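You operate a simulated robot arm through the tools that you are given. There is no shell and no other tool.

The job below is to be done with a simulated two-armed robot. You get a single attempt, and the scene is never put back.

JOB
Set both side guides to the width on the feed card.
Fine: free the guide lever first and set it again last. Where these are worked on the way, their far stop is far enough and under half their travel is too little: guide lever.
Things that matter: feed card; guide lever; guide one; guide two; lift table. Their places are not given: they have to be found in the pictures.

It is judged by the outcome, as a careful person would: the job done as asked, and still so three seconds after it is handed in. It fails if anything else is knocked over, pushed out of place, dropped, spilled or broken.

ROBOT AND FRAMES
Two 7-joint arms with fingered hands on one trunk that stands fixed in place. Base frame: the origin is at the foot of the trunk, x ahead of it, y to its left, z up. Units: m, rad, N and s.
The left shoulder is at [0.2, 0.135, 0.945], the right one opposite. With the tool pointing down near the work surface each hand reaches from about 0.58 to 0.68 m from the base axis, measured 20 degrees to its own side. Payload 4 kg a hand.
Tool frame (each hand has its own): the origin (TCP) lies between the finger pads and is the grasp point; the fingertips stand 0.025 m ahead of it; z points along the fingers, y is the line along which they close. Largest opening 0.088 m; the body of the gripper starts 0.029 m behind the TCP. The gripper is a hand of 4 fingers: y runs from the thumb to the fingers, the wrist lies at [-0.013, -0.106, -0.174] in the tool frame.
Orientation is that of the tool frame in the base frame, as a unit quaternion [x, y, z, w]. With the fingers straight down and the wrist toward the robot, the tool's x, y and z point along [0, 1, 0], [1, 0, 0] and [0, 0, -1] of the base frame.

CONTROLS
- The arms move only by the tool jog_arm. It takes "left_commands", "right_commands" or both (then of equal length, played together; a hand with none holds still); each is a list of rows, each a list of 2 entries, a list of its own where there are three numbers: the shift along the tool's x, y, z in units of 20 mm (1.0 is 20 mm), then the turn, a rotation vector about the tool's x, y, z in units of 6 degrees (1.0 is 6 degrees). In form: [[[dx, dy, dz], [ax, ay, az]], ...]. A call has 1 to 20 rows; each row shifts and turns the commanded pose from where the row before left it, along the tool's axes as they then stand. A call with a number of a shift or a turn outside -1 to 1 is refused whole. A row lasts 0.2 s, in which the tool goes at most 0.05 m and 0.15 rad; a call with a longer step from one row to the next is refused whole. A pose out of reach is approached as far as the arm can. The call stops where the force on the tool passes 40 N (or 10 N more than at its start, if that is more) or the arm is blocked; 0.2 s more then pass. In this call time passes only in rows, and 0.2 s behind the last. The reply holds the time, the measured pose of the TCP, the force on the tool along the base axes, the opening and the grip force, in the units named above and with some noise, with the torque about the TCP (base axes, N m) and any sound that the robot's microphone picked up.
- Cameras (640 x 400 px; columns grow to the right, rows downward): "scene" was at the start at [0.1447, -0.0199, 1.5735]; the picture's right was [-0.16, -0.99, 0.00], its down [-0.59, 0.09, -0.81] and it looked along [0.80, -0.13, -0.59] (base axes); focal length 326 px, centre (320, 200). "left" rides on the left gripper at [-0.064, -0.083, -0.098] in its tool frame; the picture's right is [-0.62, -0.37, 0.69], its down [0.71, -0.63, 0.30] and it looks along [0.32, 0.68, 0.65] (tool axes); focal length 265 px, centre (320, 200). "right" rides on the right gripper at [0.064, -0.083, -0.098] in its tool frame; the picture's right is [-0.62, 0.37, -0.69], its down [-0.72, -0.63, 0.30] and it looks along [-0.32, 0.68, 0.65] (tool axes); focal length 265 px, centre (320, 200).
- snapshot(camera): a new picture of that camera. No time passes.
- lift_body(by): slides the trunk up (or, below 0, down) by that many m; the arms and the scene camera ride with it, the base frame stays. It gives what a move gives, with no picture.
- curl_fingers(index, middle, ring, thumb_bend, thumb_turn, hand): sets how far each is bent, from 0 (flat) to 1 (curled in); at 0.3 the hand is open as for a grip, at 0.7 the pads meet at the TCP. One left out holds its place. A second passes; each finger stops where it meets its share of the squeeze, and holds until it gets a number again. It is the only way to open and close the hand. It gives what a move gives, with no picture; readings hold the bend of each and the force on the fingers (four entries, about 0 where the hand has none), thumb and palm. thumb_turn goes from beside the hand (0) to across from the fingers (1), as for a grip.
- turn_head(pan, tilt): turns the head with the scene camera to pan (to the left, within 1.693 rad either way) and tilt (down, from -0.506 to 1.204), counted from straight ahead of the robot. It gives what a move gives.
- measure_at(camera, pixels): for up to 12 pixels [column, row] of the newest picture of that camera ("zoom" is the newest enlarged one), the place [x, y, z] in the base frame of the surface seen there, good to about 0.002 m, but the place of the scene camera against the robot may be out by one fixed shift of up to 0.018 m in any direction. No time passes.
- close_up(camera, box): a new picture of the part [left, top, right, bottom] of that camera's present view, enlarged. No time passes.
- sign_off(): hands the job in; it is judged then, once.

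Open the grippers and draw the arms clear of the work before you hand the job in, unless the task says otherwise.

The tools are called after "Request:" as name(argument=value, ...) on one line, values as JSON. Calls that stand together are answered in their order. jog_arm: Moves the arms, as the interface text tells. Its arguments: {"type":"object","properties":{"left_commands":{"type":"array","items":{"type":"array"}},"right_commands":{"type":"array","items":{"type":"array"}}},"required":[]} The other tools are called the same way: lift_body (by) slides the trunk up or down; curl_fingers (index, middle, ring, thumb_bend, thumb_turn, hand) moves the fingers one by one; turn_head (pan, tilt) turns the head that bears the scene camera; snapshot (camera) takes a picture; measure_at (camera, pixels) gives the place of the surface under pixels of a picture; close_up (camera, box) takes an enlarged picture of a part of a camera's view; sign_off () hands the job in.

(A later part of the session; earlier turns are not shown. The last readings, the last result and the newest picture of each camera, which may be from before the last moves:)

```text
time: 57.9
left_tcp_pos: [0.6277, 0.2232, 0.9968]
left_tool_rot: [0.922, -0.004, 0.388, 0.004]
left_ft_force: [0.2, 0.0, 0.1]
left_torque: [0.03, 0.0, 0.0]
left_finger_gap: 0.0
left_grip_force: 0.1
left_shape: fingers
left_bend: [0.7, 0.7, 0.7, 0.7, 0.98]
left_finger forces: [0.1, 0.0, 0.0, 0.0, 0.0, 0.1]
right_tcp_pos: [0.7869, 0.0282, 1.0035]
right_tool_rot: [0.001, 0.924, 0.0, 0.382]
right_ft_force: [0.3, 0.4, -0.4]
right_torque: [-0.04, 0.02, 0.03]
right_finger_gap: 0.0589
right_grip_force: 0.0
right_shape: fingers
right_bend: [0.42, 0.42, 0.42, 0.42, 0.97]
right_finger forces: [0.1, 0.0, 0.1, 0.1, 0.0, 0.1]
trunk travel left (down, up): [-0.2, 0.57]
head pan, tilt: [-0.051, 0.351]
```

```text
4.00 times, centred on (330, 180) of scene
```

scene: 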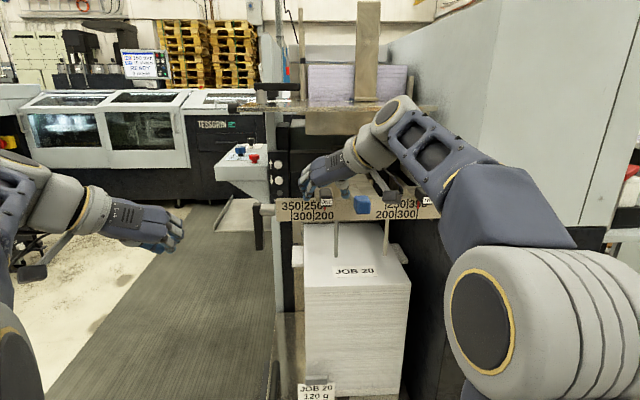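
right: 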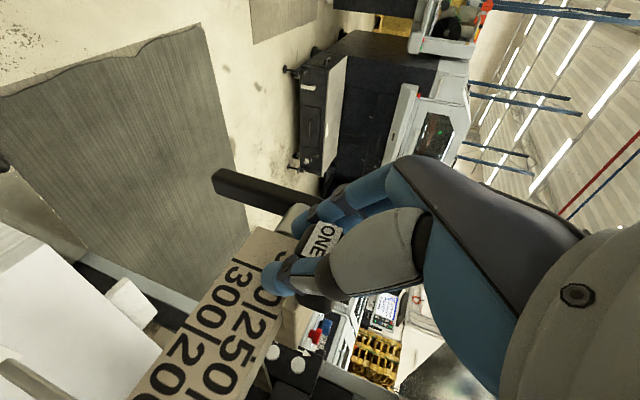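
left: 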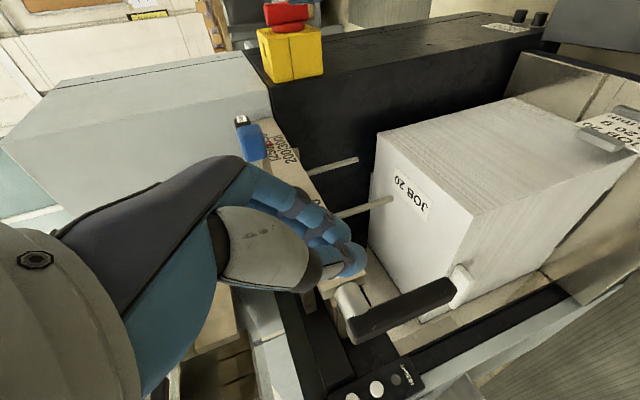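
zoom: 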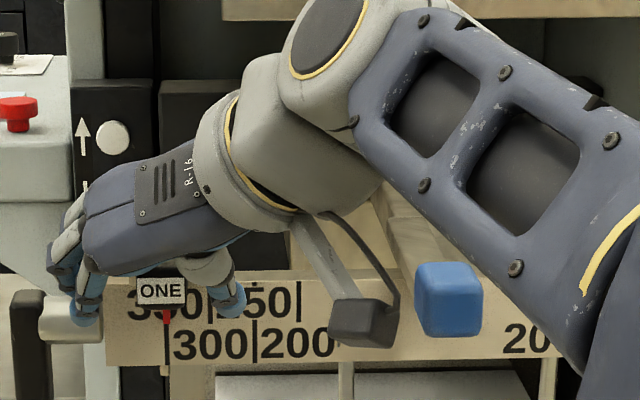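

ONE stays on 350. I draw the right hand straight back along its approach line and then off to the right, clear of the bar.

Request:
jog_arm(right_commands=[[[0, 0, -0.8], [0, 0, 0]], [[0, 0, -0.95], [0, 0, 0]], [[0, 0, -0.95], [0, 0, 0]], [[0, 0, -0.95], [0, 0, 0]], [[0, 0, -0.95], [0, 0, 0]], [[0, 0, -0.95], [0, 0, 0]], [[0, 0, -0.95], [0, 0, 0]], [[0, -1, 0], [0, 0, 0]], [[0, -1, 0], [0, 0, 0]], [[0, -1, 0], [0, 0, 0]], [[0, -1, 0], [0, 0, 0]], [[0, -1, 0], [0, 0, 0]], [[0, -1, 0], [0, 0, 0]], [[0, -1, 0], [0, 0, 0]], [[0, -1, 0], [0, 0, 0]], [[0, -1, 0], [0, 0, 0]], [[0, -1, 0], [0, 0, 0]], [[0, -1, 0], [0, 0, 0]], [[0, -1, 0], [0, 0, 0]]])

Request:
snapshot(camera="scene")

Request:
close_up(camera="scene", box=[240, 130, 460, 258])

```text
time: 61.9
left_tcp_pos: [0.6268, 0.224, 0.996]
left_tool_rot: [0.922, -0.006, 0.388, 0.004]
left_ft_force: [0.7, 0.0, 0.8]
left_torque: [0.02, 0.0, -0.04]
left_finger_gap: 0.0001
left_grip_force: 0.0
left_shape: fingers
left_bend: [0.7, 0.7, 0.7, 0.7, 0.98]
left_finger forces: [0.0, 0.1, 0.0, 0.0, 0.0, 0.1]
right_tcp_pos: [0.6937, -0.2132, 1.0944]
right_tool_rot: [0.0, 0.924, 0.0, 0.381]
right_ft_force: [-1.1, -0.7, 0.2]
right_torque: [0.02, 0.02, -0.05]
right_finger_gap: 0.0589
right_grip_force: 0.1
right_shape: fingers
right_bend: [0.42, 0.42, 0.42, 0.42, 0.97]
right_finger forces: [0.0, 0.0, 0.0, 0.1, 0.0, 0.0]
trunk travel left (down, up): [-0.2, 0.57]
head pan, tilt: [-0.051, 0.351]
```

```text
taken
```

scene: 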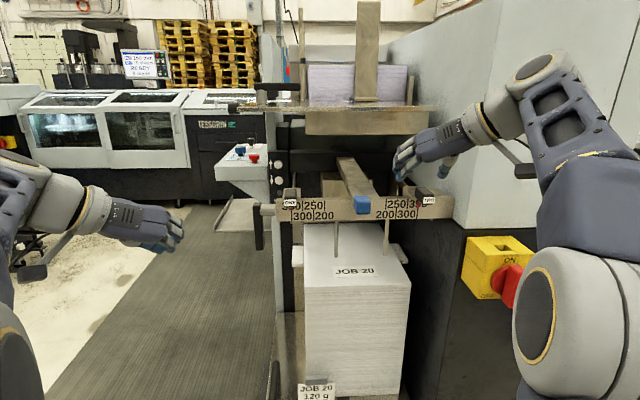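

```text
2.91 times, centred on (350, 194) of scene
```

zoom: 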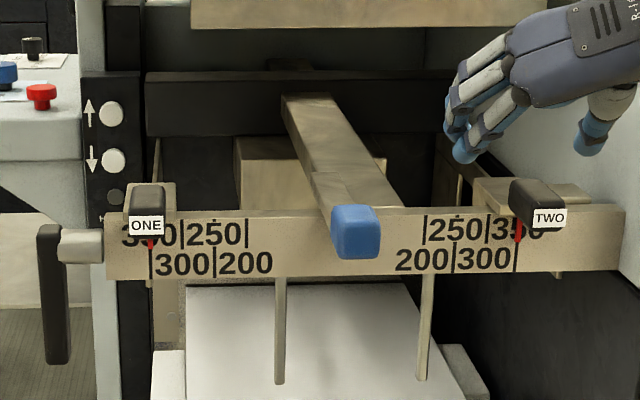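

Both pointers now stand at the 350 ticks. I check each enlarged with nothing in the way.

Request:
close_up(camera="scene", box=[400, 190, 435, 222])

Request:
close_up(camera="scene", box=[275, 190, 310, 222])

Request:
snapshot(camera="right")

```text
12.50 times, centred on (418, 206) of scene
```

zoom: 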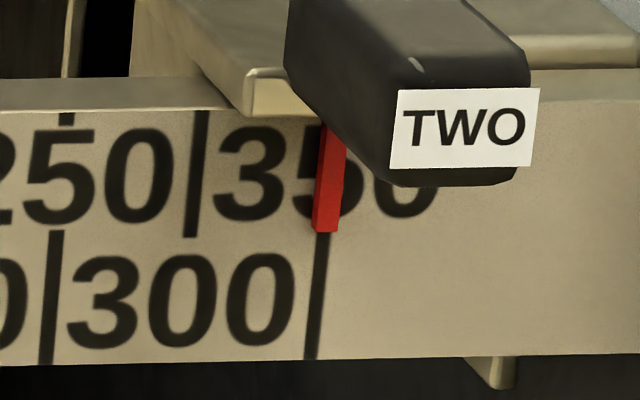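

```text
12.50 times, centred on (292, 206) of scene
```

zoom: 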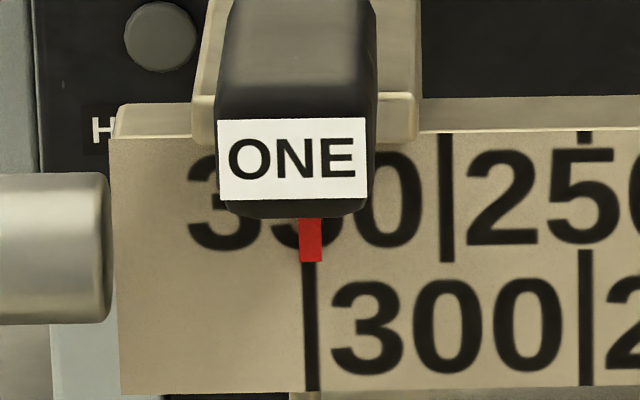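

```text
taken
```

right: 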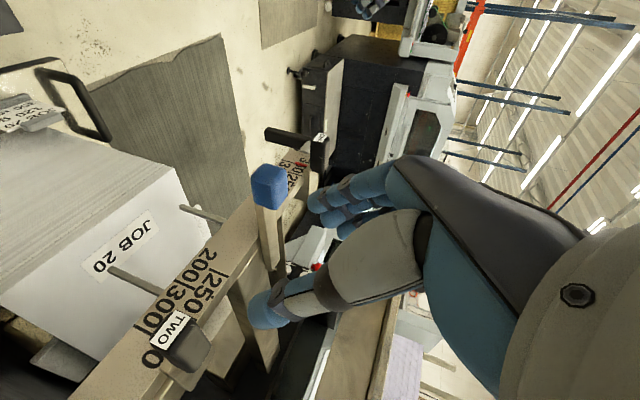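

Both guides read 350 (TWO within about half a millimetre). Next is resetting the lever; I measure what lies behind and beside it (grey post at about (278,250), lever at (258,228)) before reaching there.

Request:
measure_at(camera="scene", pixels=[[277, 240], [277, 260], [284, 240], [258, 215], [258, 235], [258, 249], [274, 220], [290, 245], [300, 252], [263, 240], [254, 240]])

Request:
close_up(camera="scene", box=[235, 185, 315, 265])

Request:
snapshot(camera="left")

```text
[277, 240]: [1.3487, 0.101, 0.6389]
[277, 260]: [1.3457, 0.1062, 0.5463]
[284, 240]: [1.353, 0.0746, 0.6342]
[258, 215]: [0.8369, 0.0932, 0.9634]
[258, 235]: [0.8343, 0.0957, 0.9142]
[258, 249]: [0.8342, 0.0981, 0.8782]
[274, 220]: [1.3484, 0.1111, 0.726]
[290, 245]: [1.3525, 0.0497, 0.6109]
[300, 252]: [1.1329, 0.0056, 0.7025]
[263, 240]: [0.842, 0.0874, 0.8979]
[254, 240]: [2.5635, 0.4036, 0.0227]
```

```text
5.00 times, centred on (275, 225) of scene
```

zoom: 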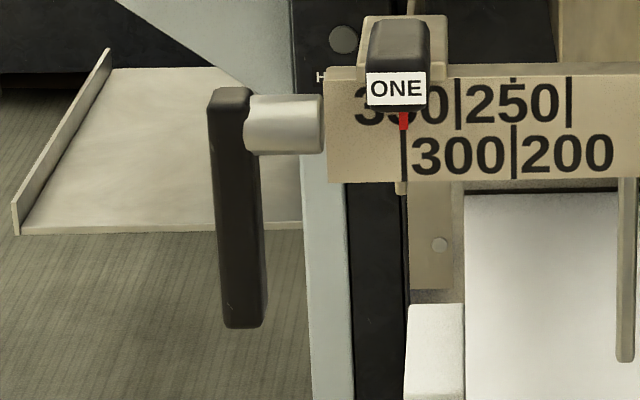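

```text
taken
```

left: 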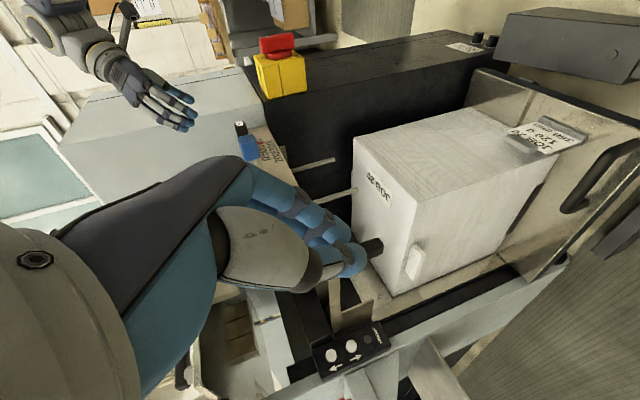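

The space behind the hanging lever is free (the post is far back at x≈1.35) and the lever hangs at x≈0.845 down to z≈0.858. I open the left hand, level it to about 10° below horizontal and bring it in front of the lever.

Request:
curl_fingers(hand="left", index=0.42, middle=0.42, ring=0.42, thumb_bend=0.42)

Request:
jog_arm(left_commands=[[[0, 0, 0], [0, 1, 0]], [[0, 0, 0], [0, 1, 0]], [[0, 0, 0], [0, 1, 0]], [[0, 0, 0], [0, 1, 0]], [[0, 0, 0], [0, 1, 0]], [[0, 0, 0], [0, 0.7, 0]], [[-0.53, 0.83, 0.6], [0, 0, 0]], [[-0.53, 0.83, 0.6], [0, 0, 0]], [[-0.53, 0.83, 0.6], [0, 0, 0]], [[-0.53, 0.83, 0.6], [0, 0, 0]], [[-0.53, 0.83, 0.6], [0, 0, 0]], [[-0.53, 0.83, 0.6], [0, 0, 0]], [[-0.53, 0.83, 0.6], [0, 0, 0]]])

Request:
snapshot(camera="scene")

Request:
snapshot(camera="left")

```text
time: 62.9
left_tcp_pos: [0.6277, 0.2238, 0.9966]
left_tool_rot: [0.922, -0.005, 0.388, 0.004]
left_ft_force: [0.6, -0.9, 0.3]
left_torque: [0.01, 0.0, 0.02]
left_finger_gap: 0.0588
left_grip_force: 0.0
left_shape: fingers
left_bend: [0.42, 0.42, 0.42, 0.42, 0.98]
left_finger forces: [0.1, 0.0, 0.0, 0.0, 0.0, 0.0]
right_tcp_pos: [0.6942, -0.2112, 1.0937]
right_tool_rot: [0.002, 0.924, 0.0, 0.382]
right_ft_force: [-1.2, -0.6, -0.4]
right_torque: [0.02, 0.02, 0.0]
right_finger_gap: 0.0588
right_grip_force: 0.1
right_shape: fingers
right_bend: [0.42, 0.42, 0.42, 0.42, 0.97]
right_finger forces: [0.0, 0.1, 0.1, 0.0, 0.0, 0.0]
trunk travel left (down, up): [-0.2, 0.57]
head pan, tilt: [-0.051, 0.351]
```

```text
time: 65.7
left_tcp_pos: [0.6945, 0.1047, 0.9061]
left_tool_rot: [0.768, -0.002, 0.641, 0.005]
left_ft_force: [-0.3, -0.7, -0.2]
left_torque: [0.0, 0.01, -0.02]
left_finger_gap: 0.0591
left_grip_force: 0.1
left_shape: fingers
left_bend: [0.42, 0.42, 0.42, 0.42, 0.98]
left_finger forces: [0.0, 0.0, 0.0, 0.0, 0.0, 0.0]
left hand out of reach, approached as far as the arm can: row 4, 5, 6
right_tcp_pos: [0.6929, -0.2131, 1.094]
right_tool_rot: [-0.001, 0.924, 0.0, 0.382]
right_ft_force: [-0.7, -0.2, -0.1]
right_torque: [0.01, -0.02, 0.04]
right_finger_gap: 0.0587
right_grip_force: 0.0
right_shape: fingers
right_bend: [0.42, 0.42, 0.42, 0.42, 0.97]
right_finger forces: [0.0, 0.0, 0.0, 0.0, 0.0, 0.0]
trunk travel left (down, up): [-0.2, 0.57]
head pan, tilt: [-0.051, 0.351]
```

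```text
taken
```

scene: 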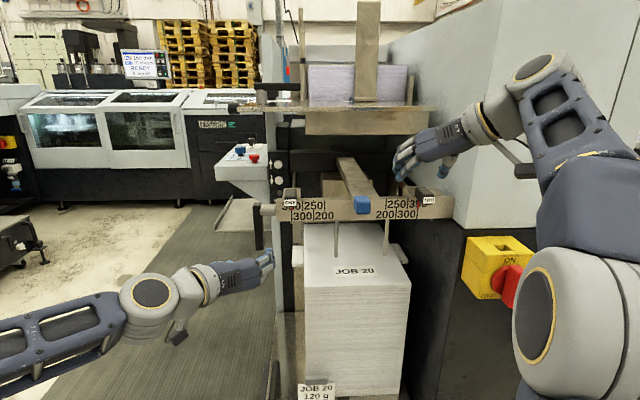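

```text
taken
```

left: 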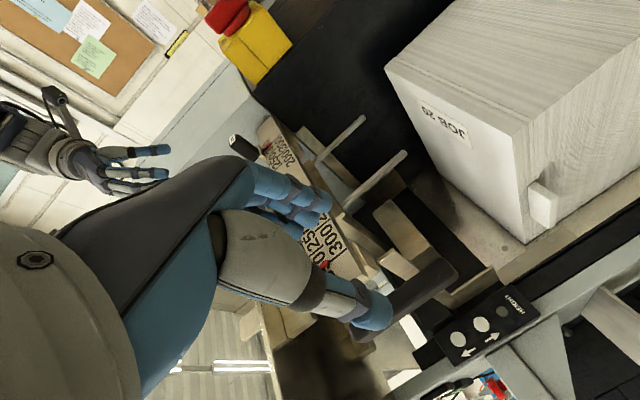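

The left hand is level in front of the lever (seen at (415,298) in the left picture) after some arm re-posturing. I measure the lever here.

Request:
measure_at(camera="left", pixels=[[440, 268], [450, 278], [420, 290], [400, 290], [400, 325], [410, 315], [365, 332], [385, 290]])

Request:
close_up(camera="scene", box=[195, 190, 315, 290])

```text
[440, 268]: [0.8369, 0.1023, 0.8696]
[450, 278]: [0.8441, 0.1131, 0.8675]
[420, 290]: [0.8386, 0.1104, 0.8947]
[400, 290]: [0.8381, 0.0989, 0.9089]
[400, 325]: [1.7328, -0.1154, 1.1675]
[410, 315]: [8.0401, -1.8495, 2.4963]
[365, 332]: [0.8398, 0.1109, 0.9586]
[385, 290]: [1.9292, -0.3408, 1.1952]
```

```text
4.00 times, centred on (255, 240) of scene
```

zoom: 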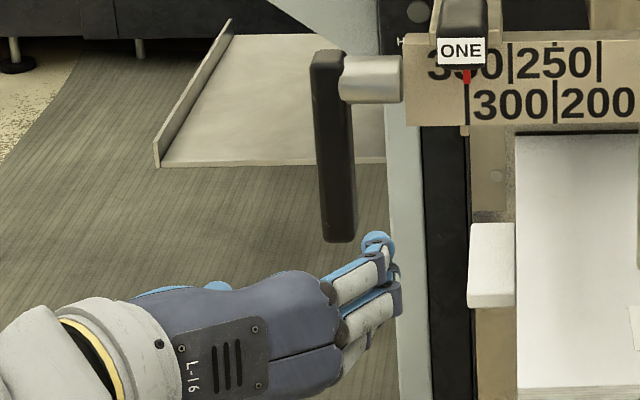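

The lever's front is at x≈0.838, y 0.093–0.113, bottom z≈0.862. I advance along the fingers to just before the lever and check the alignment.

Request:
jog_arm(left_commands=[[[0.05, -0.06, 0.85], [0, 0, 0]], [[0.05, -0.06, 0.85], [0, 0, 0]], [[0.05, 0, 0.85], [0, 0, 0]], [[0.05, 0, 0.85], [0, 0, 0]], [[0.05, 0, 0.85], [0, 0, 0]], [[0.05, 0, 0.6], [0, 0, 0]]])

Request:
close_up(camera="scene", box=[195, 190, 315, 290])

Request:
snapshot(camera="left")

```text
time: 67.1
left_tcp_pos: [0.79, 0.1079, 0.8967]
left_tool_rot: [0.767, -0.004, 0.642, 0.006]
left_ft_force: [0.2, -0.1, 0.5]
left_torque: [-0.02, -0.01, -0.01]
left_finger_gap: 0.0592
left_grip_force: 0.1
left_shape: fingers
left_bend: [0.42, 0.42, 0.42, 0.42, 0.98]
left_finger forces: [0.1, 0.0, 0.1, 0.1, 0.1, 0.1]
right_tcp_pos: [0.6933, -0.2144, 1.0939]
right_tool_rot: [-0.001, 0.924, -0.001, 0.382]
right_ft_force: [-0.6, 1.1, 0.3]
right_torque: [0.04, 0.0, 0.04]
right_finger_gap: 0.0589
right_grip_force: 0.1
right_shape: fingers
right_bend: [0.42, 0.42, 0.42, 0.42, 0.97]
right_finger forces: [0.0, 0.0, 0.0, 0.1, 0.0, 0.0]
trunk travel left (down, up): [-0.2, 0.57]
head pan, tilt: [-0.051, 0.351]
```

```text
4.00 times, centred on (255, 240) of scene
```

zoom: 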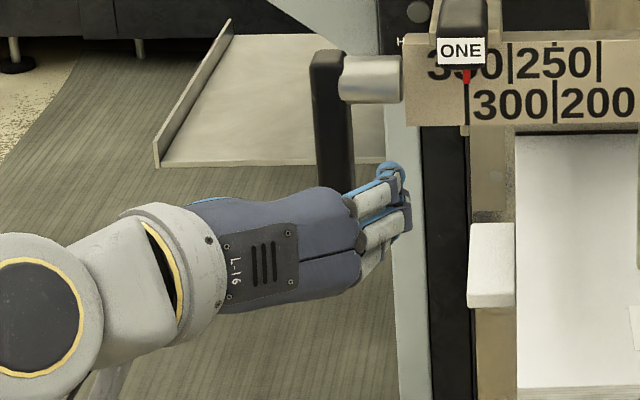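

```text
taken
```

left: 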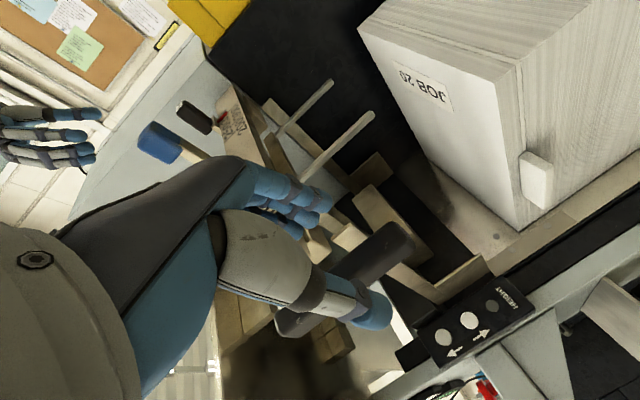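

The lever lines up between thumb and fingers. I advance until it is near the palm, then close the fingers beyond it.

Request:
jog_arm(left_commands=[[[0, 0, 0.73], [0, 0, 0]], [[0, 0, 0.73], [0, 0, 0]], [[0, 0, 0.73], [0, 0, 0]], [[0, 0, 0.73], [0, 0, 0]], [[0, 0, 0.73], [0, 0, 0]], [[0, 0, 0.73], [0, 0, 0]]])

Request:
close_up(camera="scene", box=[215, 180, 335, 280])

Request:
snapshot(camera="left")

```text
time: 68.5
left_tcp_pos: [0.8547, 0.112, 0.8852]
left_tool_rot: [0.767, -0.004, 0.641, 0.005]
left_ft_force: [0.1, -0.9, -0.5]
left_torque: [0.01, -0.01, -0.01]
left_finger_gap: 0.0591
left_grip_force: 0.1
left_shape: fingers
left_bend: [0.42, 0.42, 0.42, 0.42, 0.98]
left_finger forces: [0.0, 0.0, 0.0, 0.0, 0.0, 0.1]
left hand out of reach, approached as far as the arm can: row 5, 6
right_tcp_pos: [0.6932, -0.2126, 1.0943]
right_tool_rot: [0.001, 0.924, -0.001, 0.382]
right_ft_force: [-0.3, 0.1, 0.7]
right_torque: [-0.01, 0.01, 0.0]
right_finger_gap: 0.0587
right_grip_force: 0.2
right_shape: fingers
right_bend: [0.42, 0.42, 0.42, 0.42, 0.97]
right_finger forces: [0.0, 0.0, 0.0, 0.0, 0.0, 0.1]
trunk travel left (down, up): [-0.2, 0.57]
head pan, tilt: [-0.051, 0.351]
```

```text
4.00 times, centred on (275, 230) of scene
```

zoom: 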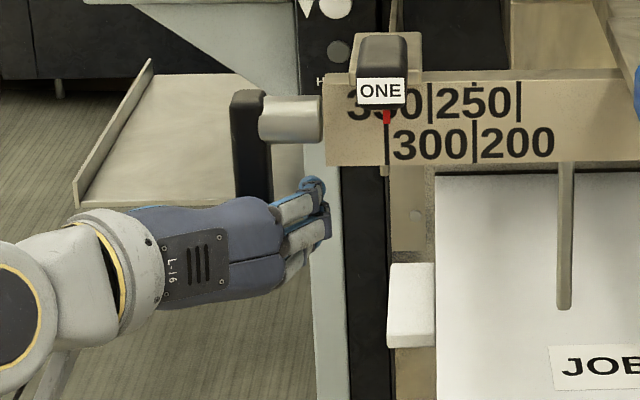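

```text
taken
```

left: 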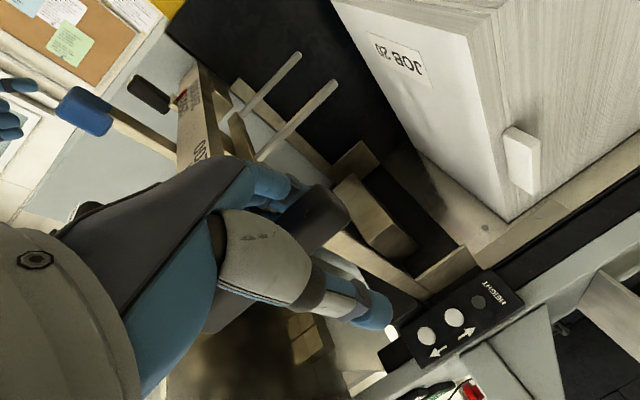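

The arm's reach ends with the tool point at x=0.855, about 7 mm past the lever's middle, which is enough to pinch it. I take the command back by that excess and centre sideways on the lever.

Request:
jog_arm(left_commands=[[[0, 0.1, -0.5], [0, 0, 0]], [[0, 0.15, -0.5], [0, 0, 0]]])

```text
time: 69.1
left_tcp_pos: [0.8341, 0.1063, 0.888]
left_tool_rot: [0.768, -0.004, 0.64, 0.005]
left_ft_force: [-0.2, -0.7, 0.6]
left_torque: [-0.02, -0.01, 0.01]
left_finger_gap: 0.0592
left_grip_force: 0.1
left_shape: fingers
left_bend: [0.42, 0.42, 0.42, 0.42, 0.98]
left_finger forces: [0.0, 0.0, 0.0, 0.0, 0.0, 0.1]
right_tcp_pos: [0.6939, -0.212, 1.0953]
right_tool_rot: [0.001, 0.924, 0.0, 0.382]
right_ft_force: [0.1, 0.3, 0.6]
right_torque: [0.0, -0.01, 0.0]
right_finger_gap: 0.0588
right_grip_force: 0.1
right_shape: fingers
right_bend: [0.42, 0.42, 0.42, 0.42, 0.97]
right_finger forces: [0.0, 0.1, 0.0, 0.0, 0.1, 0.0]
trunk travel left (down, up): [-0.2, 0.57]
head pan, tilt: [-0.051, 0.351]
```

The tool point is at x=0.834 now; I move forward again by 17 mm to have the pads just past the lever's middle.

Request:
jog_arm(left_commands=[[[0, 0.1, 0.45], [0, 0, 0]], [[0, 0.05, 0.45], [0, 0, 0]]])

Request:
snapshot(camera="left")

```text
time: 69.7
left_tcp_pos: [0.8502, 0.1056, 0.8849]
left_tool_rot: [0.768, -0.003, 0.64, 0.005]
left_ft_force: [0.3, -0.5, 0.9]
left_torque: [-0.07, 0.02, 0.0]
left_finger_gap: 0.0589
left_grip_force: 0.0
left_shape: fingers
left_bend: [0.42, 0.42, 0.42, 0.42, 0.98]
left_finger forces: [0.0, 0.0, 0.0, 0.0, 0.0, 0.0]
right_tcp_pos: [0.6934, -0.2119, 1.0936]
right_tool_rot: [0.0, 0.924, 0.0, 0.382]
right_ft_force: [-0.1, -1.0, 0.5]
right_torque: [0.03, -0.03, -0.02]
right_finger_gap: 0.0588
right_grip_force: 0.0
right_shape: fingers
right_bend: [0.42, 0.42, 0.42, 0.42, 0.97]
right_finger forces: [0.0, 0.0, 0.1, 0.0, 0.0, 0.0]
trunk travel left (down, up): [-0.2, 0.57]
head pan, tilt: [-0.051, 0.351]
```

```text
taken
```

left: 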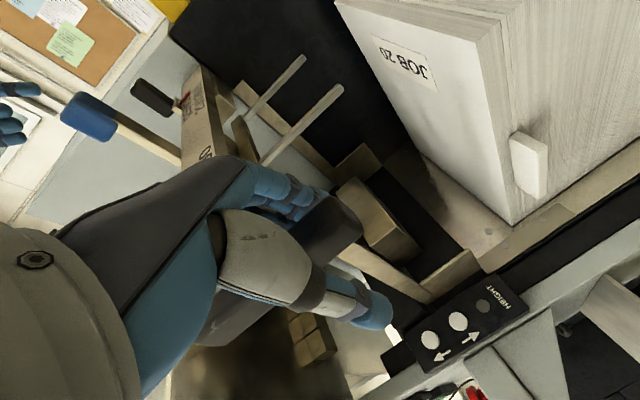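

Position is good at (0.850, 0.106, 0.885) with the lever between the pads. I close the left hand on it with a somewhat firmer curl.

Request:
curl_fingers(hand="left", index=0.72, middle=0.72, ring=0.72, thumb_bend=0.74)

Request:
snapshot(camera="left")

```text
time: 70.7
left_tcp_pos: [0.8497, 0.1041, 0.8854]
left_tool_rot: [0.767, -0.003, 0.641, 0.004]
left_ft_force: [3.9, -3.6, -1.9]
left_torque: [0.12, 0.08, -0.03]
left_finger_gap: 0.0066
left_grip_force: 9.6
left_shape: fingers
left_bend: [0.71, 0.71, 0.71, 0.68, 0.97]
left_finger forces: [6.2, 2.3, 3.7, 0.1, 6.9, 0.0]
right_tcp_pos: [0.694, -0.2137, 1.0941]
right_tool_rot: [0.0, 0.925, 0.0, 0.381]
right_ft_force: [-0.1, -0.2, -0.2]
right_torque: [0.04, 0.0, 0.04]
right_finger_gap: 0.0587
right_grip_force: 0.1
right_shape: fingers
right_bend: [0.42, 0.42, 0.42, 0.42, 0.97]
right_finger forces: [0.0, 0.1, 0.0, 0.1, 0.0, 0.0]
trunk travel left (down, up): [-0.2, 0.57]
head pan, tilt: [-0.051, 0.351]
```

```text
taken
```

left: 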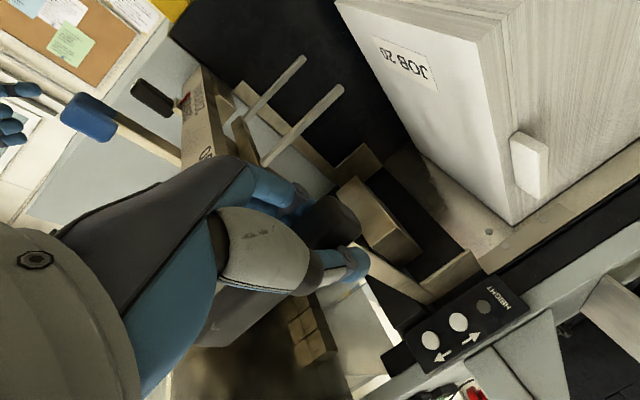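

The lever is held with about 10 N. I swing it toward the robot and up along its arc, turning the hand along with it, first 30°.

Request:
jog_arm(left_commands=[[[-0.052, 0, -0.405], [0, -1, 0]], [[-0.052, 0, -0.405], [0, -1, 0]], [[-0.052, 0, -0.405], [0, -1, 0]], [[-0.052, 0, -0.405], [0, -1, 0]], [[-0.052, 0, -0.405], [0, -1, 0]]])

Request:
snapshot(camera="left")

Request:
close_up(camera="scene", box=[215, 180, 335, 280])

```text
time: 71.8
left_tcp_pos: [0.8193, 0.1114, 0.8953]
left_tool_rot: [0.881, -0.016, 0.472, 0.009]
left_ft_force: [-2.2, -20.1, -9.3]
left_torque: [0.2, 0.21, -0.21]
left_finger_gap: 0.0042
left_grip_force: 12.9
left_shape: fingers
left_bend: [0.71, 0.67, 0.65, 0.73, 0.97]
left_finger forces: [10.0, 5.0, 8.4, 0.0, 2.1, 0.1]
left hand out of reach, approached as far as the arm can: row 4, 5
right_tcp_pos: [0.6934, -0.2136, 1.0938]
right_tool_rot: [0.002, 0.924, -0.001, 0.382]
right_ft_force: [-0.1, -0.5, 0.3]
right_torque: [-0.04, 0.01, 0.01]
right_finger_gap: 0.0591
right_grip_force: 0.1
right_shape: fingers
right_bend: [0.42, 0.42, 0.42, 0.42, 0.97]
right_finger forces: [0.0, 0.0, 0.1, 0.0, 0.0, 0.1]
trunk travel left (down, up): [-0.2, 0.57]
head pan, tilt: [-0.051, 0.351]
stopped in row 5 (left hand): the force on the tool passed its limit at 46 N (the readings are from after the stop); the commanded pose is now the measured one
```

```text
taken
```

left: 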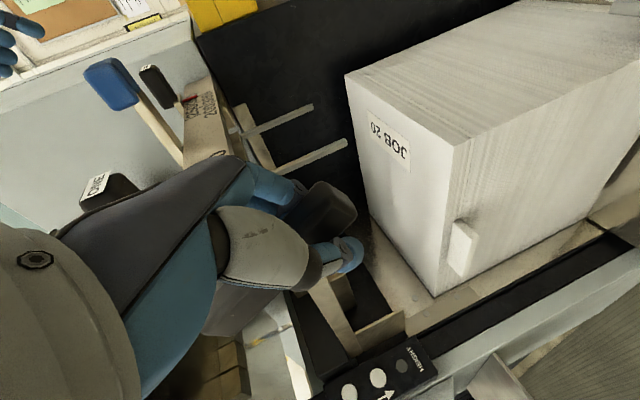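

```text
4.00 times, centred on (275, 230) of scene
```

zoom: 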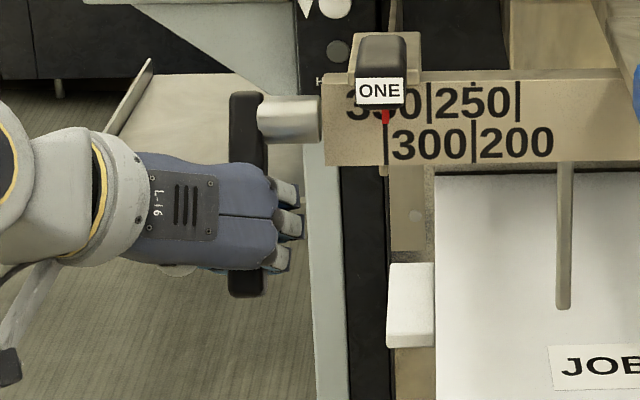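

The swing stopped with 46 N as the arm reached a limit; the reading shows 20 N sideways. I look at where the lever and guide ONE are now before going on.

Request:
measure_at(camera="zoom", pixels=[[246, 105], [246, 120], [246, 140], [246, 155], [248, 285], [258, 150]])

Request:
measure_at(camera="left", pixels=[[335, 200], [350, 210], [345, 230], [240, 310], [225, 325], [255, 315]])

Request:
close_up(camera="scene", box=[275, 190, 310, 222])

Request:
snapshot(camera="scene")

```text
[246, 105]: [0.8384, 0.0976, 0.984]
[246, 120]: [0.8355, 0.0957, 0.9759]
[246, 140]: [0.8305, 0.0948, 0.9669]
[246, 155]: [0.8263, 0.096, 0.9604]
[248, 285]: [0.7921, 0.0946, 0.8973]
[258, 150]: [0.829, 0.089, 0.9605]
```

```text
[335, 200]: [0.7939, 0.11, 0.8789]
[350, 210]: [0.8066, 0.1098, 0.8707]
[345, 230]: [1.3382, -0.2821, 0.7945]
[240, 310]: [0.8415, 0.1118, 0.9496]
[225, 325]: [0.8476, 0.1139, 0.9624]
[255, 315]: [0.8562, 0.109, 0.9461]
```

```text
12.50 times, centred on (292, 206) of scene
```

zoom: 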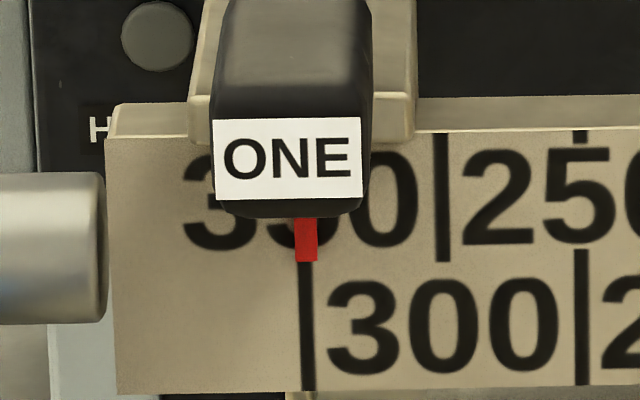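

```text
taken
```

scene: 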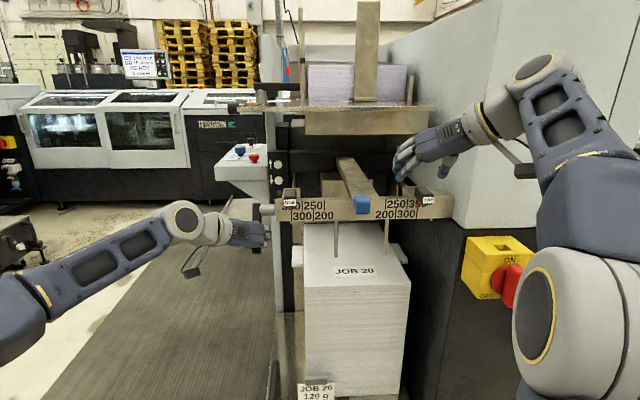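

The lever has come up to about 62° from 90°, and ONE is still on 350. I open the hand, shift it so the fingers can close beyond (underneath) the lever as a cage, with more downward pitch.

Request:
curl_fingers(hand="left", index=0.42, middle=0.42, ring=0.42, thumb_bend=0.42)

Request:
jog_arm(left_commands=[[[-0.33, 0.16, 0.5], [0, -0.95, 0]], [[-0.33, 0.16, 0.5], [0, -0.95, 0]]])

Request:
snapshot(camera="left")

Request:
close_up(camera="scene", box=[215, 180, 335, 280])

```text
time: 72.8
left_tcp_pos: [0.8204, 0.1161, 0.8975]
left_tool_rot: [0.88, -0.01, 0.475, 0.006]
left_ft_force: [-0.5, 0.3, -0.3]
left_torque: [0.0, 0.0, -0.03]
left_finger_gap: 0.0589
left_grip_force: 0.0
left_shape: fingers
left_bend: [0.42, 0.42, 0.42, 0.42, 0.97]
left_finger forces: [0.0, 0.0, 0.0, 0.0, 0.0, 0.0]
right_tcp_pos: [0.6945, -0.213, 1.0936]
right_tool_rot: [0.001, 0.924, 0.0, 0.382]
right_ft_force: [0.4, 0.3, -1.2]
right_torque: [-0.01, 0.03, 0.02]
right_finger_gap: 0.0587
right_grip_force: 0.1
right_shape: fingers
right_bend: [0.42, 0.42, 0.42, 0.42, 0.97]
right_finger forces: [0.0, 0.0, 0.1, 0.0, 0.0, 0.1]
trunk travel left (down, up): [-0.2, 0.57]
head pan, tilt: [-0.051, 0.351]
```

```text
time: 73.4
left_tcp_pos: [0.8206, 0.1158, 0.8984]
left_tool_rot: [0.88, -0.01, 0.475, 0.007]
left_ft_force: [0.1, 1.1, -0.6]
left_torque: [-0.01, -0.01, 0.01]
left_finger_gap: 0.0587
left_grip_force: 0.0
left_shape: fingers
left_bend: [0.42, 0.42, 0.42, 0.42, 0.97]
left_finger forces: [0.1, 0.0, 0.0, 0.1, 0.0, 0.0]
left hand out of reach, approached as far as the arm can: row 1, 2
right_tcp_pos: [0.6945, -0.2124, 1.0943]
right_tool_rot: [0.001, 0.924, 0.0, 0.382]
right_ft_force: [-0.4, 0.3, 0.6]
right_torque: [-0.02, -0.03, -0.02]
right_finger_gap: 0.0589
right_grip_force: 0.0
right_shape: fingers
right_bend: [0.42, 0.42, 0.42, 0.42, 0.97]
right_finger forces: [0.0, 0.0, 0.1, 0.0, 0.0, 0.0]
trunk travel left (down, up): [-0.2, 0.57]
head pan, tilt: [-0.051, 0.351]
```

```text
taken
```

left: 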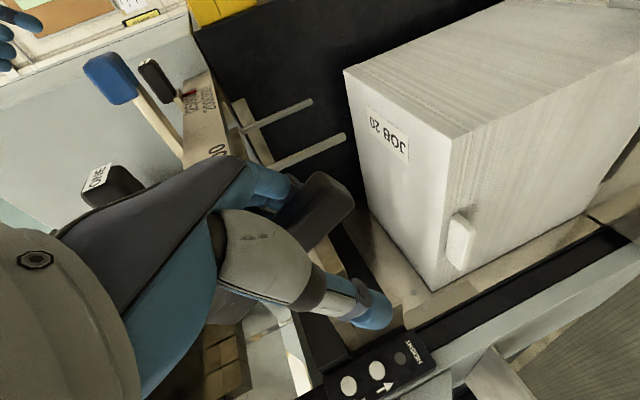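

```text
4.00 times, centred on (275, 230) of scene
```

zoom: 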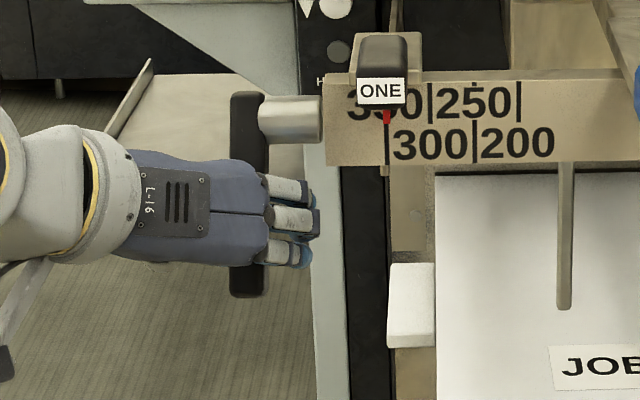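

The arm is at its reach limit here, so I draw the left hand back out along the fingers; the right hand also backs off so that I can lower the trunk for better reach.

Request:
jog_arm(left_commands=[[[0, 0, -0.5], [0, 0, 0]], [[0, 0, -0.9], [0, 0, 0]], [[0, 0, -0.9], [0, 0, 0]], [[0, 0, -0.9], [0, 0, 0]], [[0, 0, -0.9], [0, 0, 0]], [[0, 0, -0.9], [0, 0, 0]], [[0, 0, -0.9], [0, 0, 0]], [[0, 0, -0.9], [0, 0, 0]]], right_commands=[[[0, 0, -0.9], [0, 0, 0]], [[0, 0, -0.9], [0, 0, 0]], [[0, 0, -0.9], [0, 0, 0]], [[0, 0, -0.9], [0, 0, 0]], [[0, 0, -0.9], [0, 0, 0]], [[0, 0, -0.9], [0, 0, 0]], [[0, 0, -0.9], [0, 0, 0]], [[0, 0, -0.9], [0, 0, 0]]])

Request:
snapshot(camera="scene")

Request:
snapshot(camera="left")

```text
time: 75.2
left_tcp_pos: [0.7067, 0.1188, 0.9706]
left_tool_rot: [0.88, -0.009, 0.475, 0.008]
left_ft_force: [-0.2, 0.3, -0.5]
left_torque: [-0.03, -0.02, -0.02]
left_finger_gap: 0.0592
left_grip_force: 0.0
left_shape: fingers
left_bend: [0.42, 0.42, 0.42, 0.42, 0.97]
left_finger forces: [0.0, 0.0, 0.1, 0.0, 0.1, 0.0]
right_tcp_pos: [0.5929, -0.2137, 1.1971]
right_tool_rot: [0.001, 0.924, 0.0, 0.382]
right_ft_force: [0.2, -0.1, 0.9]
right_torque: [-0.01, 0.0, 0.0]
right_finger_gap: 0.0587
right_grip_force: 0.0
right_shape: fingers
right_bend: [0.42, 0.42, 0.42, 0.42, 0.97]
right_finger forces: [0.0, 0.1, 0.0, 0.0, 0.0, 0.0]
trunk travel left (down, up): [-0.2, 0.57]
head pan, tilt: [-0.051, 0.351]
```

```text
taken
```

scene: 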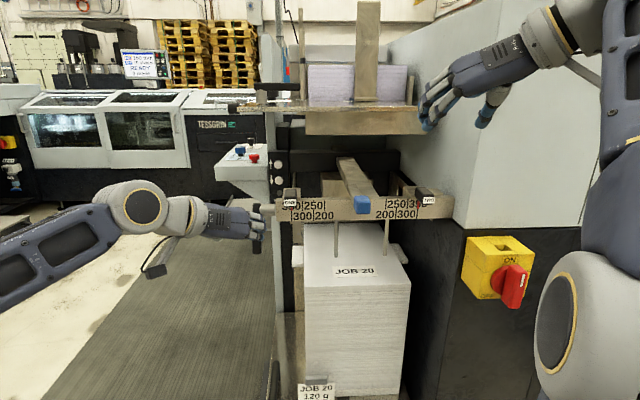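

```text
taken
```

left: 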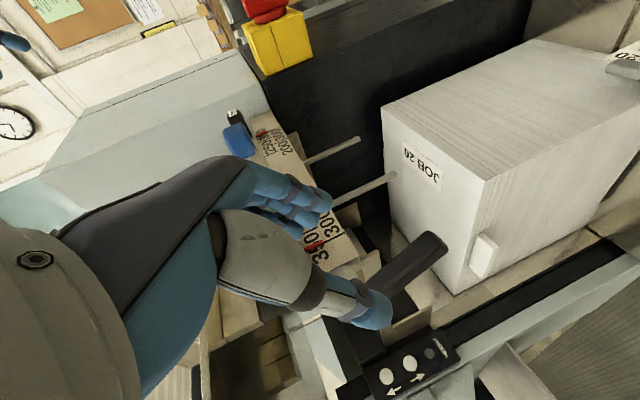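

The lever stays at about 62° (tip at (430,245) in the left picture). With both hands back I lower the trunk 0.12 m to bring the shoulder nearer the lever's height.

Request:
lift_body(by=-0.12)

Request:
snapshot(camera="scene")

Request:
snapshot(camera="left")

```text
time: 76.7
left_tcp_pos: [0.7084, 0.119, 0.8513]
left_tool_rot: [0.88, -0.01, 0.475, 0.007]
left_ft_force: [-0.6, 0.0, 0.3]
left_torque: [0.01, 0.0, 0.02]
left_finger_gap: 0.059
left_grip_force: 0.0
left_shape: fingers
left_bend: [0.42, 0.42, 0.42, 0.42, 0.97]
left_finger forces: [0.0, 0.0, 0.0, 0.0, 0.0, 0.0]
right_tcp_pos: [0.5929, -0.2131, 1.0773]
right_tool_rot: [0.001, 0.924, 0.0, 0.382]
right_ft_force: [0.1, -0.6, -0.4]
right_torque: [0.0, 0.04, 0.0]
right_finger_gap: 0.0589
right_grip_force: 0.0
right_shape: fingers
right_bend: [0.42, 0.42, 0.42, 0.42, 0.97]
right_finger forces: [0.0, 0.0, 0.1, 0.0, 0.1, 0.0]
trunk travel left (down, up): [-0.08, 0.69]
head pan, tilt: [-0.051, 0.351]
```

```text
taken
```

scene: 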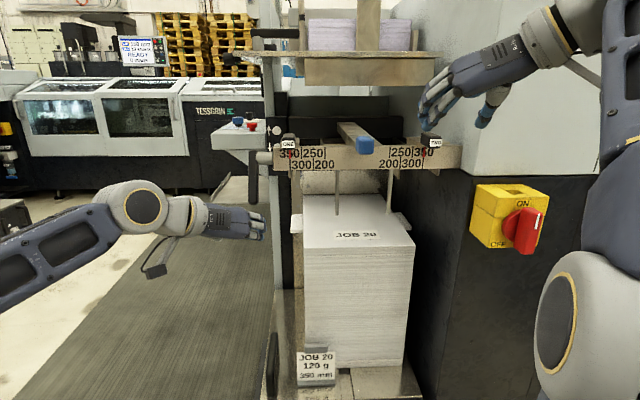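

```text
taken
```

left: 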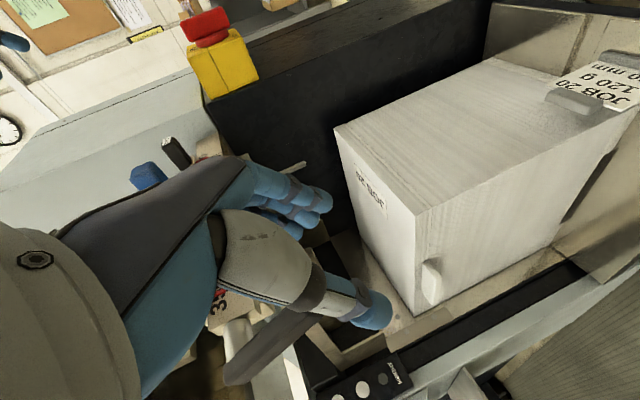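

The view is lower now. I measure the lever's present line in both pictures.

Request:
close_up(camera="scene", box=[215, 120, 315, 220])

Request:
measure_at(camera="zoom", pixels=[[300, 150], [300, 180], [300, 200], [300, 220], [300, 250], [300, 270]])

Request:
measure_at(camera="left", pixels=[[300, 320], [270, 345], [240, 370], [250, 340], [285, 345]])

```text
4.00 times, centred on (265, 170) of scene
```

zoom: 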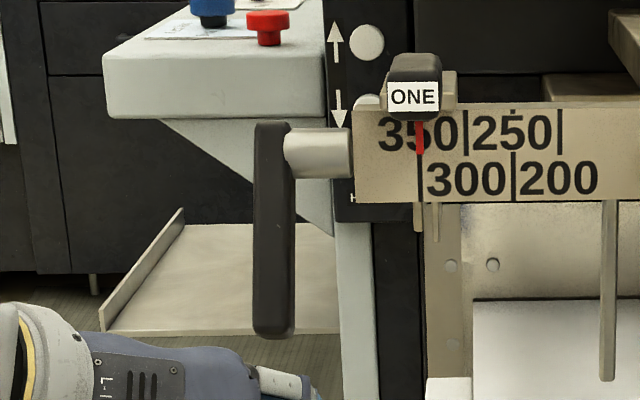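

```text
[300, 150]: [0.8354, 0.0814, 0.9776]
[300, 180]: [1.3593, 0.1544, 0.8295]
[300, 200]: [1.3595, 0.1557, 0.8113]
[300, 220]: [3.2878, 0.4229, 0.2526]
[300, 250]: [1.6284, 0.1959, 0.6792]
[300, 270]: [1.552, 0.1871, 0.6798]
```

```text
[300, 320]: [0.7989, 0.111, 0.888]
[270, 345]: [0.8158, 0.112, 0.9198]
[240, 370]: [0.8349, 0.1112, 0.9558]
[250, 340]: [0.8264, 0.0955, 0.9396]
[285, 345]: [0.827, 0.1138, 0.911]
```

The lever is at about 62° with its left face at y≈0.113. I pitch the hand to 45° and go to a point up and in front of the lever.

Request:
jog_arm(left_commands=[[[0, 0, 0], [0, -0.98, 0]], [[0, 0, 0], [0, -0.98, 0]], [[0.84, 0.11, -0.41], [0, 0, 0]], [[0.84, 0.11, -0.41], [0, 0, 0]], [[0.84, 0.11, -0.41], [0, 0, 0]], [[0.84, 0.11, -0.41], [0, 0, 0]], [[0.84, 0.11, -0.41], [0, 0, 0]], [[0.84, 0.11, -0.41], [0, 0, 0]]])

Request:
snapshot(camera="scene")

Request:
snapshot(camera="left")

```text
time: 78.5
left_tcp_pos: [0.7354, 0.1102, 0.9308]
left_tool_rot: [0.924, -0.011, 0.383, 0.006]
left_ft_force: [-0.2, 0.3, 0.5]
left_torque: [-0.03, -0.03, 0.02]
left_finger_gap: 0.0591
left_grip_force: 0.1
left_shape: fingers
left_bend: [0.42, 0.42, 0.42, 0.42, 0.97]
left_finger forces: [0.1, 0.0, 0.0, 0.0, 0.0, 0.0]
left hand out of reach, approached as far as the arm can: row 7, 8
right_tcp_pos: [0.593, -0.2136, 1.0773]
right_tool_rot: [0.001, 0.924, 0.0, 0.383]
right_ft_force: [-0.2, 0.0, 0.3]
right_torque: [0.03, -0.02, -0.02]
right_finger_gap: 0.0588
right_grip_force: 0.0
right_shape: fingers
right_bend: [0.42, 0.42, 0.42, 0.42, 0.97]
right_finger forces: [0.0, 0.0, 0.1, 0.1, 0.0, 0.0]
trunk travel left (down, up): [-0.08, 0.69]
head pan, tilt: [-0.051, 0.351]
```

```text
taken
```

scene: 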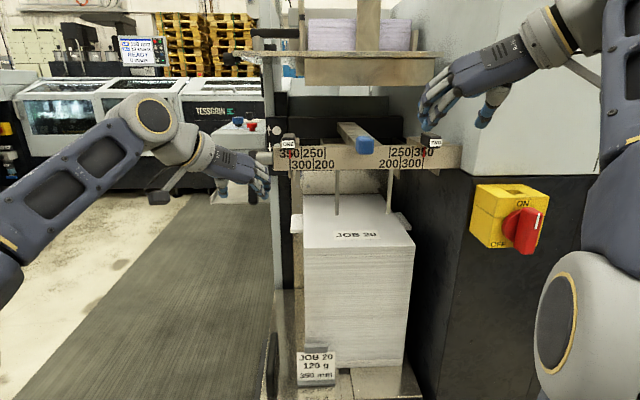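

```text
taken
```

left: 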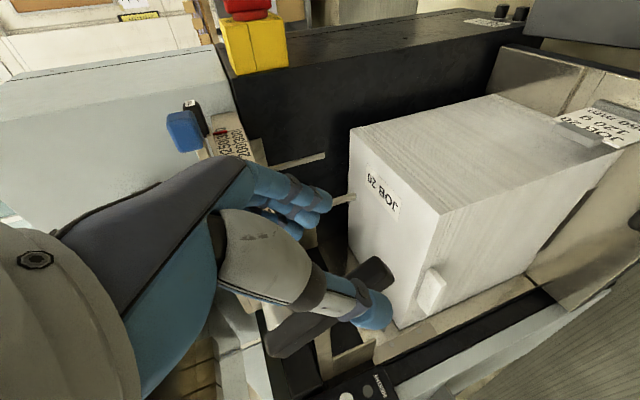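

The arm stops at a posture limit at (0.735, 0.110, 0.931), but the pitch is right and it's in front of the lever. I try going forward along the fingers from here in small steps.

Request:
jog_arm(left_commands=[[[0.1, 0.1, 0.6], [0, 0, 0]], [[0.2, 0.1, 0.6], [0, 0, 0]], [[0.2, 0, 0.6], [0, 0, 0]]])

Request:
snapshot(camera="left")

```text
time: 79.3
left_tcp_pos: [0.7413, 0.1112, 0.9261]
left_tool_rot: [0.924, -0.01, 0.383, 0.006]
left_ft_force: [0.4, -0.1, 1.0]
left_torque: [-0.01, 0.01, -0.02]
left_finger_gap: 0.0593
left_grip_force: 0.0
left_shape: fingers
left_bend: [0.42, 0.42, 0.42, 0.42, 0.97]
left_finger forces: [0.1, 0.1, 0.0, 0.0, 0.1, 0.1]
left hand out of reach, approached as far as the arm can: row 1, 2, 3
right_tcp_pos: [0.592, -0.2131, 1.0765]
right_tool_rot: [0.0, 0.924, 0.0, 0.381]
right_ft_force: [0.0, -0.1, 0.0]
right_torque: [0.0, -0.02, -0.03]
right_finger_gap: 0.0587
right_grip_force: 0.0
right_shape: fingers
right_bend: [0.42, 0.42, 0.42, 0.42, 0.97]
right_finger forces: [0.0, 0.0, 0.0, 0.0, 0.1, 0.0]
trunk travel left (down, up): [-0.08, 0.69]
head pan, tilt: [-0.051, 0.351]
```

```text
taken
```

left: 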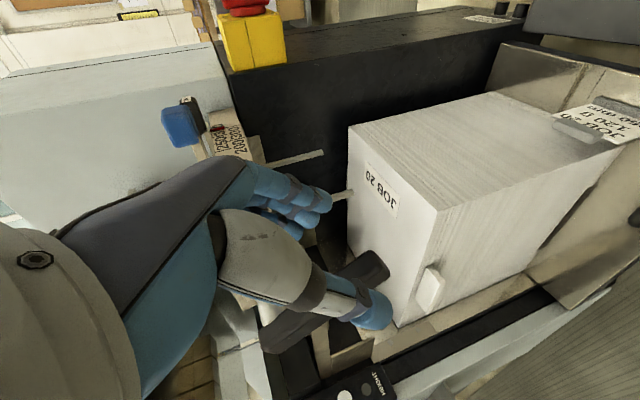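

The arm is locked by a joint limit in this elbow-low posture. I lift the trunk back to the height that worked and bring the left hand back to free space to regain the earlier posture.

Request:
lift_body(by=0.12)

Request:
jog_arm(left_commands=[[[-0.5, -0.4, -0.8], [0, 0, 0]], [[-0.5, -0.4, -0.8], [0, 0, 0]], [[-0.6, -0.4, -0.8], [0, 0, 0]], [[-0.6, -0.4, -0.8], [0, 0, 0]], [[-0.6, -0.4, -0.8], [0, 0, 0]], [[-0.6, -0.4, -0.6], [0, -1, 0]], [[-0.6, -0.4, -0.3], [0, -1, 0]], [[-0.6, -0.3, 0], [0, -1, 0]], [[-0.4, -0.2, 0.2], [0, -1, 0]], [[0, 0, 0.3], [0, -1, 0]], [[0, 0, 0.3], [0, -1, 0]], [[0, 0, 0.3], [0, -1, 0]], [[0, 0, 0.3], [0, -0.5, 0]]])

Request:
snapshot(camera="scene")

```text
time: 80.8
left_tcp_pos: [0.74, 0.1127, 1.0464]
left_tool_rot: [0.924, -0.01, 0.383, 0.006]
left_ft_force: [0.9, 0.1, -0.1]
left_torque: [-0.02, -0.02, -0.01]
left_finger_gap: 0.0588
left_grip_force: 0.0
left_shape: fingers
left_bend: [0.42, 0.42, 0.42, 0.42, 0.97]
left_finger forces: [0.0, 0.0, 0.1, 0.1, 0.0, 0.0]
right_tcp_pos: [0.5926, -0.2134, 1.1961]
right_tool_rot: [0.0, 0.924, 0.0, 0.382]
right_ft_force: [0.3, -0.5, -0.4]
right_torque: [0.02, 0.01, 0.02]
right_finger_gap: 0.0587
right_grip_force: 0.0
right_shape: fingers
right_bend: [0.42, 0.42, 0.42, 0.42, 0.97]
right_finger forces: [0.1, 0.0, 0.0, 0.0, 0.0, 0.1]
trunk travel left (down, up): [-0.2, 0.57]
head pan, tilt: [-0.051, 0.351]
```

```text
time: 83.6
left_tcp_pos: [0.605, 0.1798, 1.0236]
left_tool_rot: [1.0, -0.011, -0.001, 0.001]
left_ft_force: [-0.3, -0.2, 0.0]
left_torque: [-0.01, 0.02, -0.02]
left_finger_gap: 0.0589
left_grip_force: 0.1
left_shape: fingers
left_bend: [0.42, 0.42, 0.42, 0.42, 0.97]
left_finger forces: [0.0, 0.1, 0.0, 0.1, 0.0, 0.0]
right_tcp_pos: [0.5921, -0.2129, 1.1974]
right_tool_rot: [0.001, 0.924, 0.0, 0.381]
right_ft_force: [0.7, -0.8, -0.1]
right_torque: [-0.03, 0.0, 0.02]
right_finger_gap: 0.0588
right_grip_force: 0.0
right_shape: fingers
right_bend: [0.42, 0.42, 0.42, 0.42, 0.97]
right_finger forces: [0.1, 0.1, 0.0, 0.0, 0.0, 0.1]
trunk travel left (down, up): [-0.2, 0.57]
head pan, tilt: [-0.051, 0.351]
```

```text
taken
```

scene: 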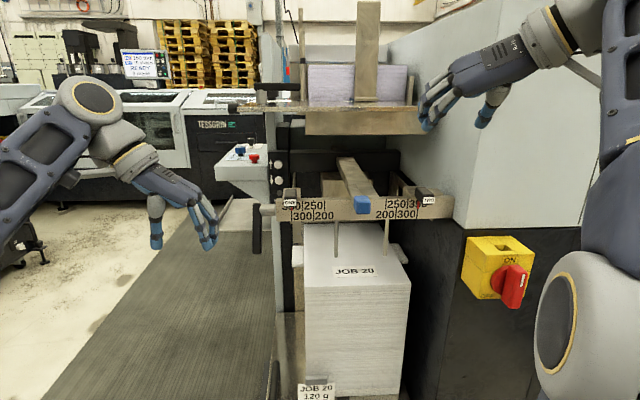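

The lever stays put and nothing else moved. The elbow still hangs out to the left, so I take the left hand back to its original place and orientation to recover the first arm posture.

Request:
jog_arm(left_commands=[[[-0.49, 0, 0.93], [0, 0, -1]], [[-0.49, 0, 0.93], [0, 0, -1]], [[-0.4, 0.2, 0.93], [0, 0, -1]], [[-0.4, 0.3, 0.93], [0, 0, -1]], [[-0.2, 0.35, 0.93], [0, 0, -1]], [[-0.2, 0.4, 0.93], [0, 0, -1]], [[-0.1, 0.5, 0.93], [0, 0, -1]], [[0, 0, 0], [0, 0, -1]], [[0, 0, 0], [0, 0, -1]], [[0, 0, 0], [0, 0, -1]], [[0, 0, 0], [0, 0, -1]], [[0, 0, 0], [0, 0, -1]], [[0, 0, 0], [0, 0, -1]], [[0, 0, 0], [0, 0, -1]], [[0, 0, 0], [0, 0, -1]]])

Request:
snapshot(camera="scene")

```text
time: 86.8
left_tcp_pos: [0.5762, 0.1411, 0.8922]
left_tool_rot: [0.714, 0.7, -0.001, 0.001]
left_ft_force: [0.3, -0.3, 1.1]
left_torque: [0.0, 0.04, -0.02]
left_finger_gap: 0.0589
left_grip_force: 0.2
left_shape: fingers
left_bend: [0.42, 0.42, 0.42, 0.42, 0.97]
left_finger forces: [0.1, 0.0, 0.1, 0.0, 0.0, 0.0]
right_tcp_pos: [0.5924, -0.2141, 1.1964]
right_tool_rot: [0.0, 0.924, 0.0, 0.383]
right_ft_force: [-0.2, -0.7, 0.1]
right_torque: [-0.02, 0.01, -0.03]
right_finger_gap: 0.059
right_grip_force: 0.0
right_shape: fingers
right_bend: [0.42, 0.42, 0.42, 0.42, 0.97]
right_finger forces: [0.1, 0.0, 0.0, 0.0, 0.0, 0.0]
trunk travel left (down, up): [-0.2, 0.57]
head pan, tilt: [-0.051, 0.351]
```

```text
taken
```

scene: 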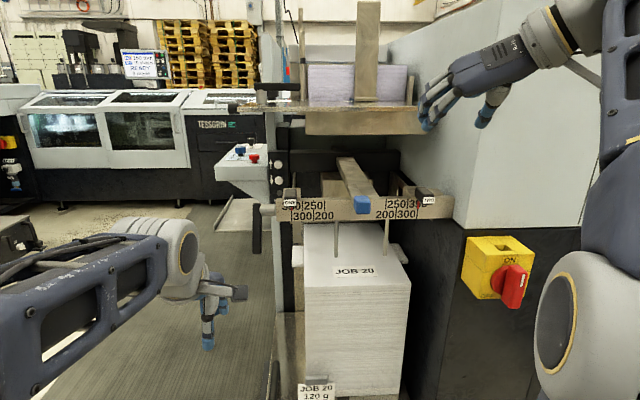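

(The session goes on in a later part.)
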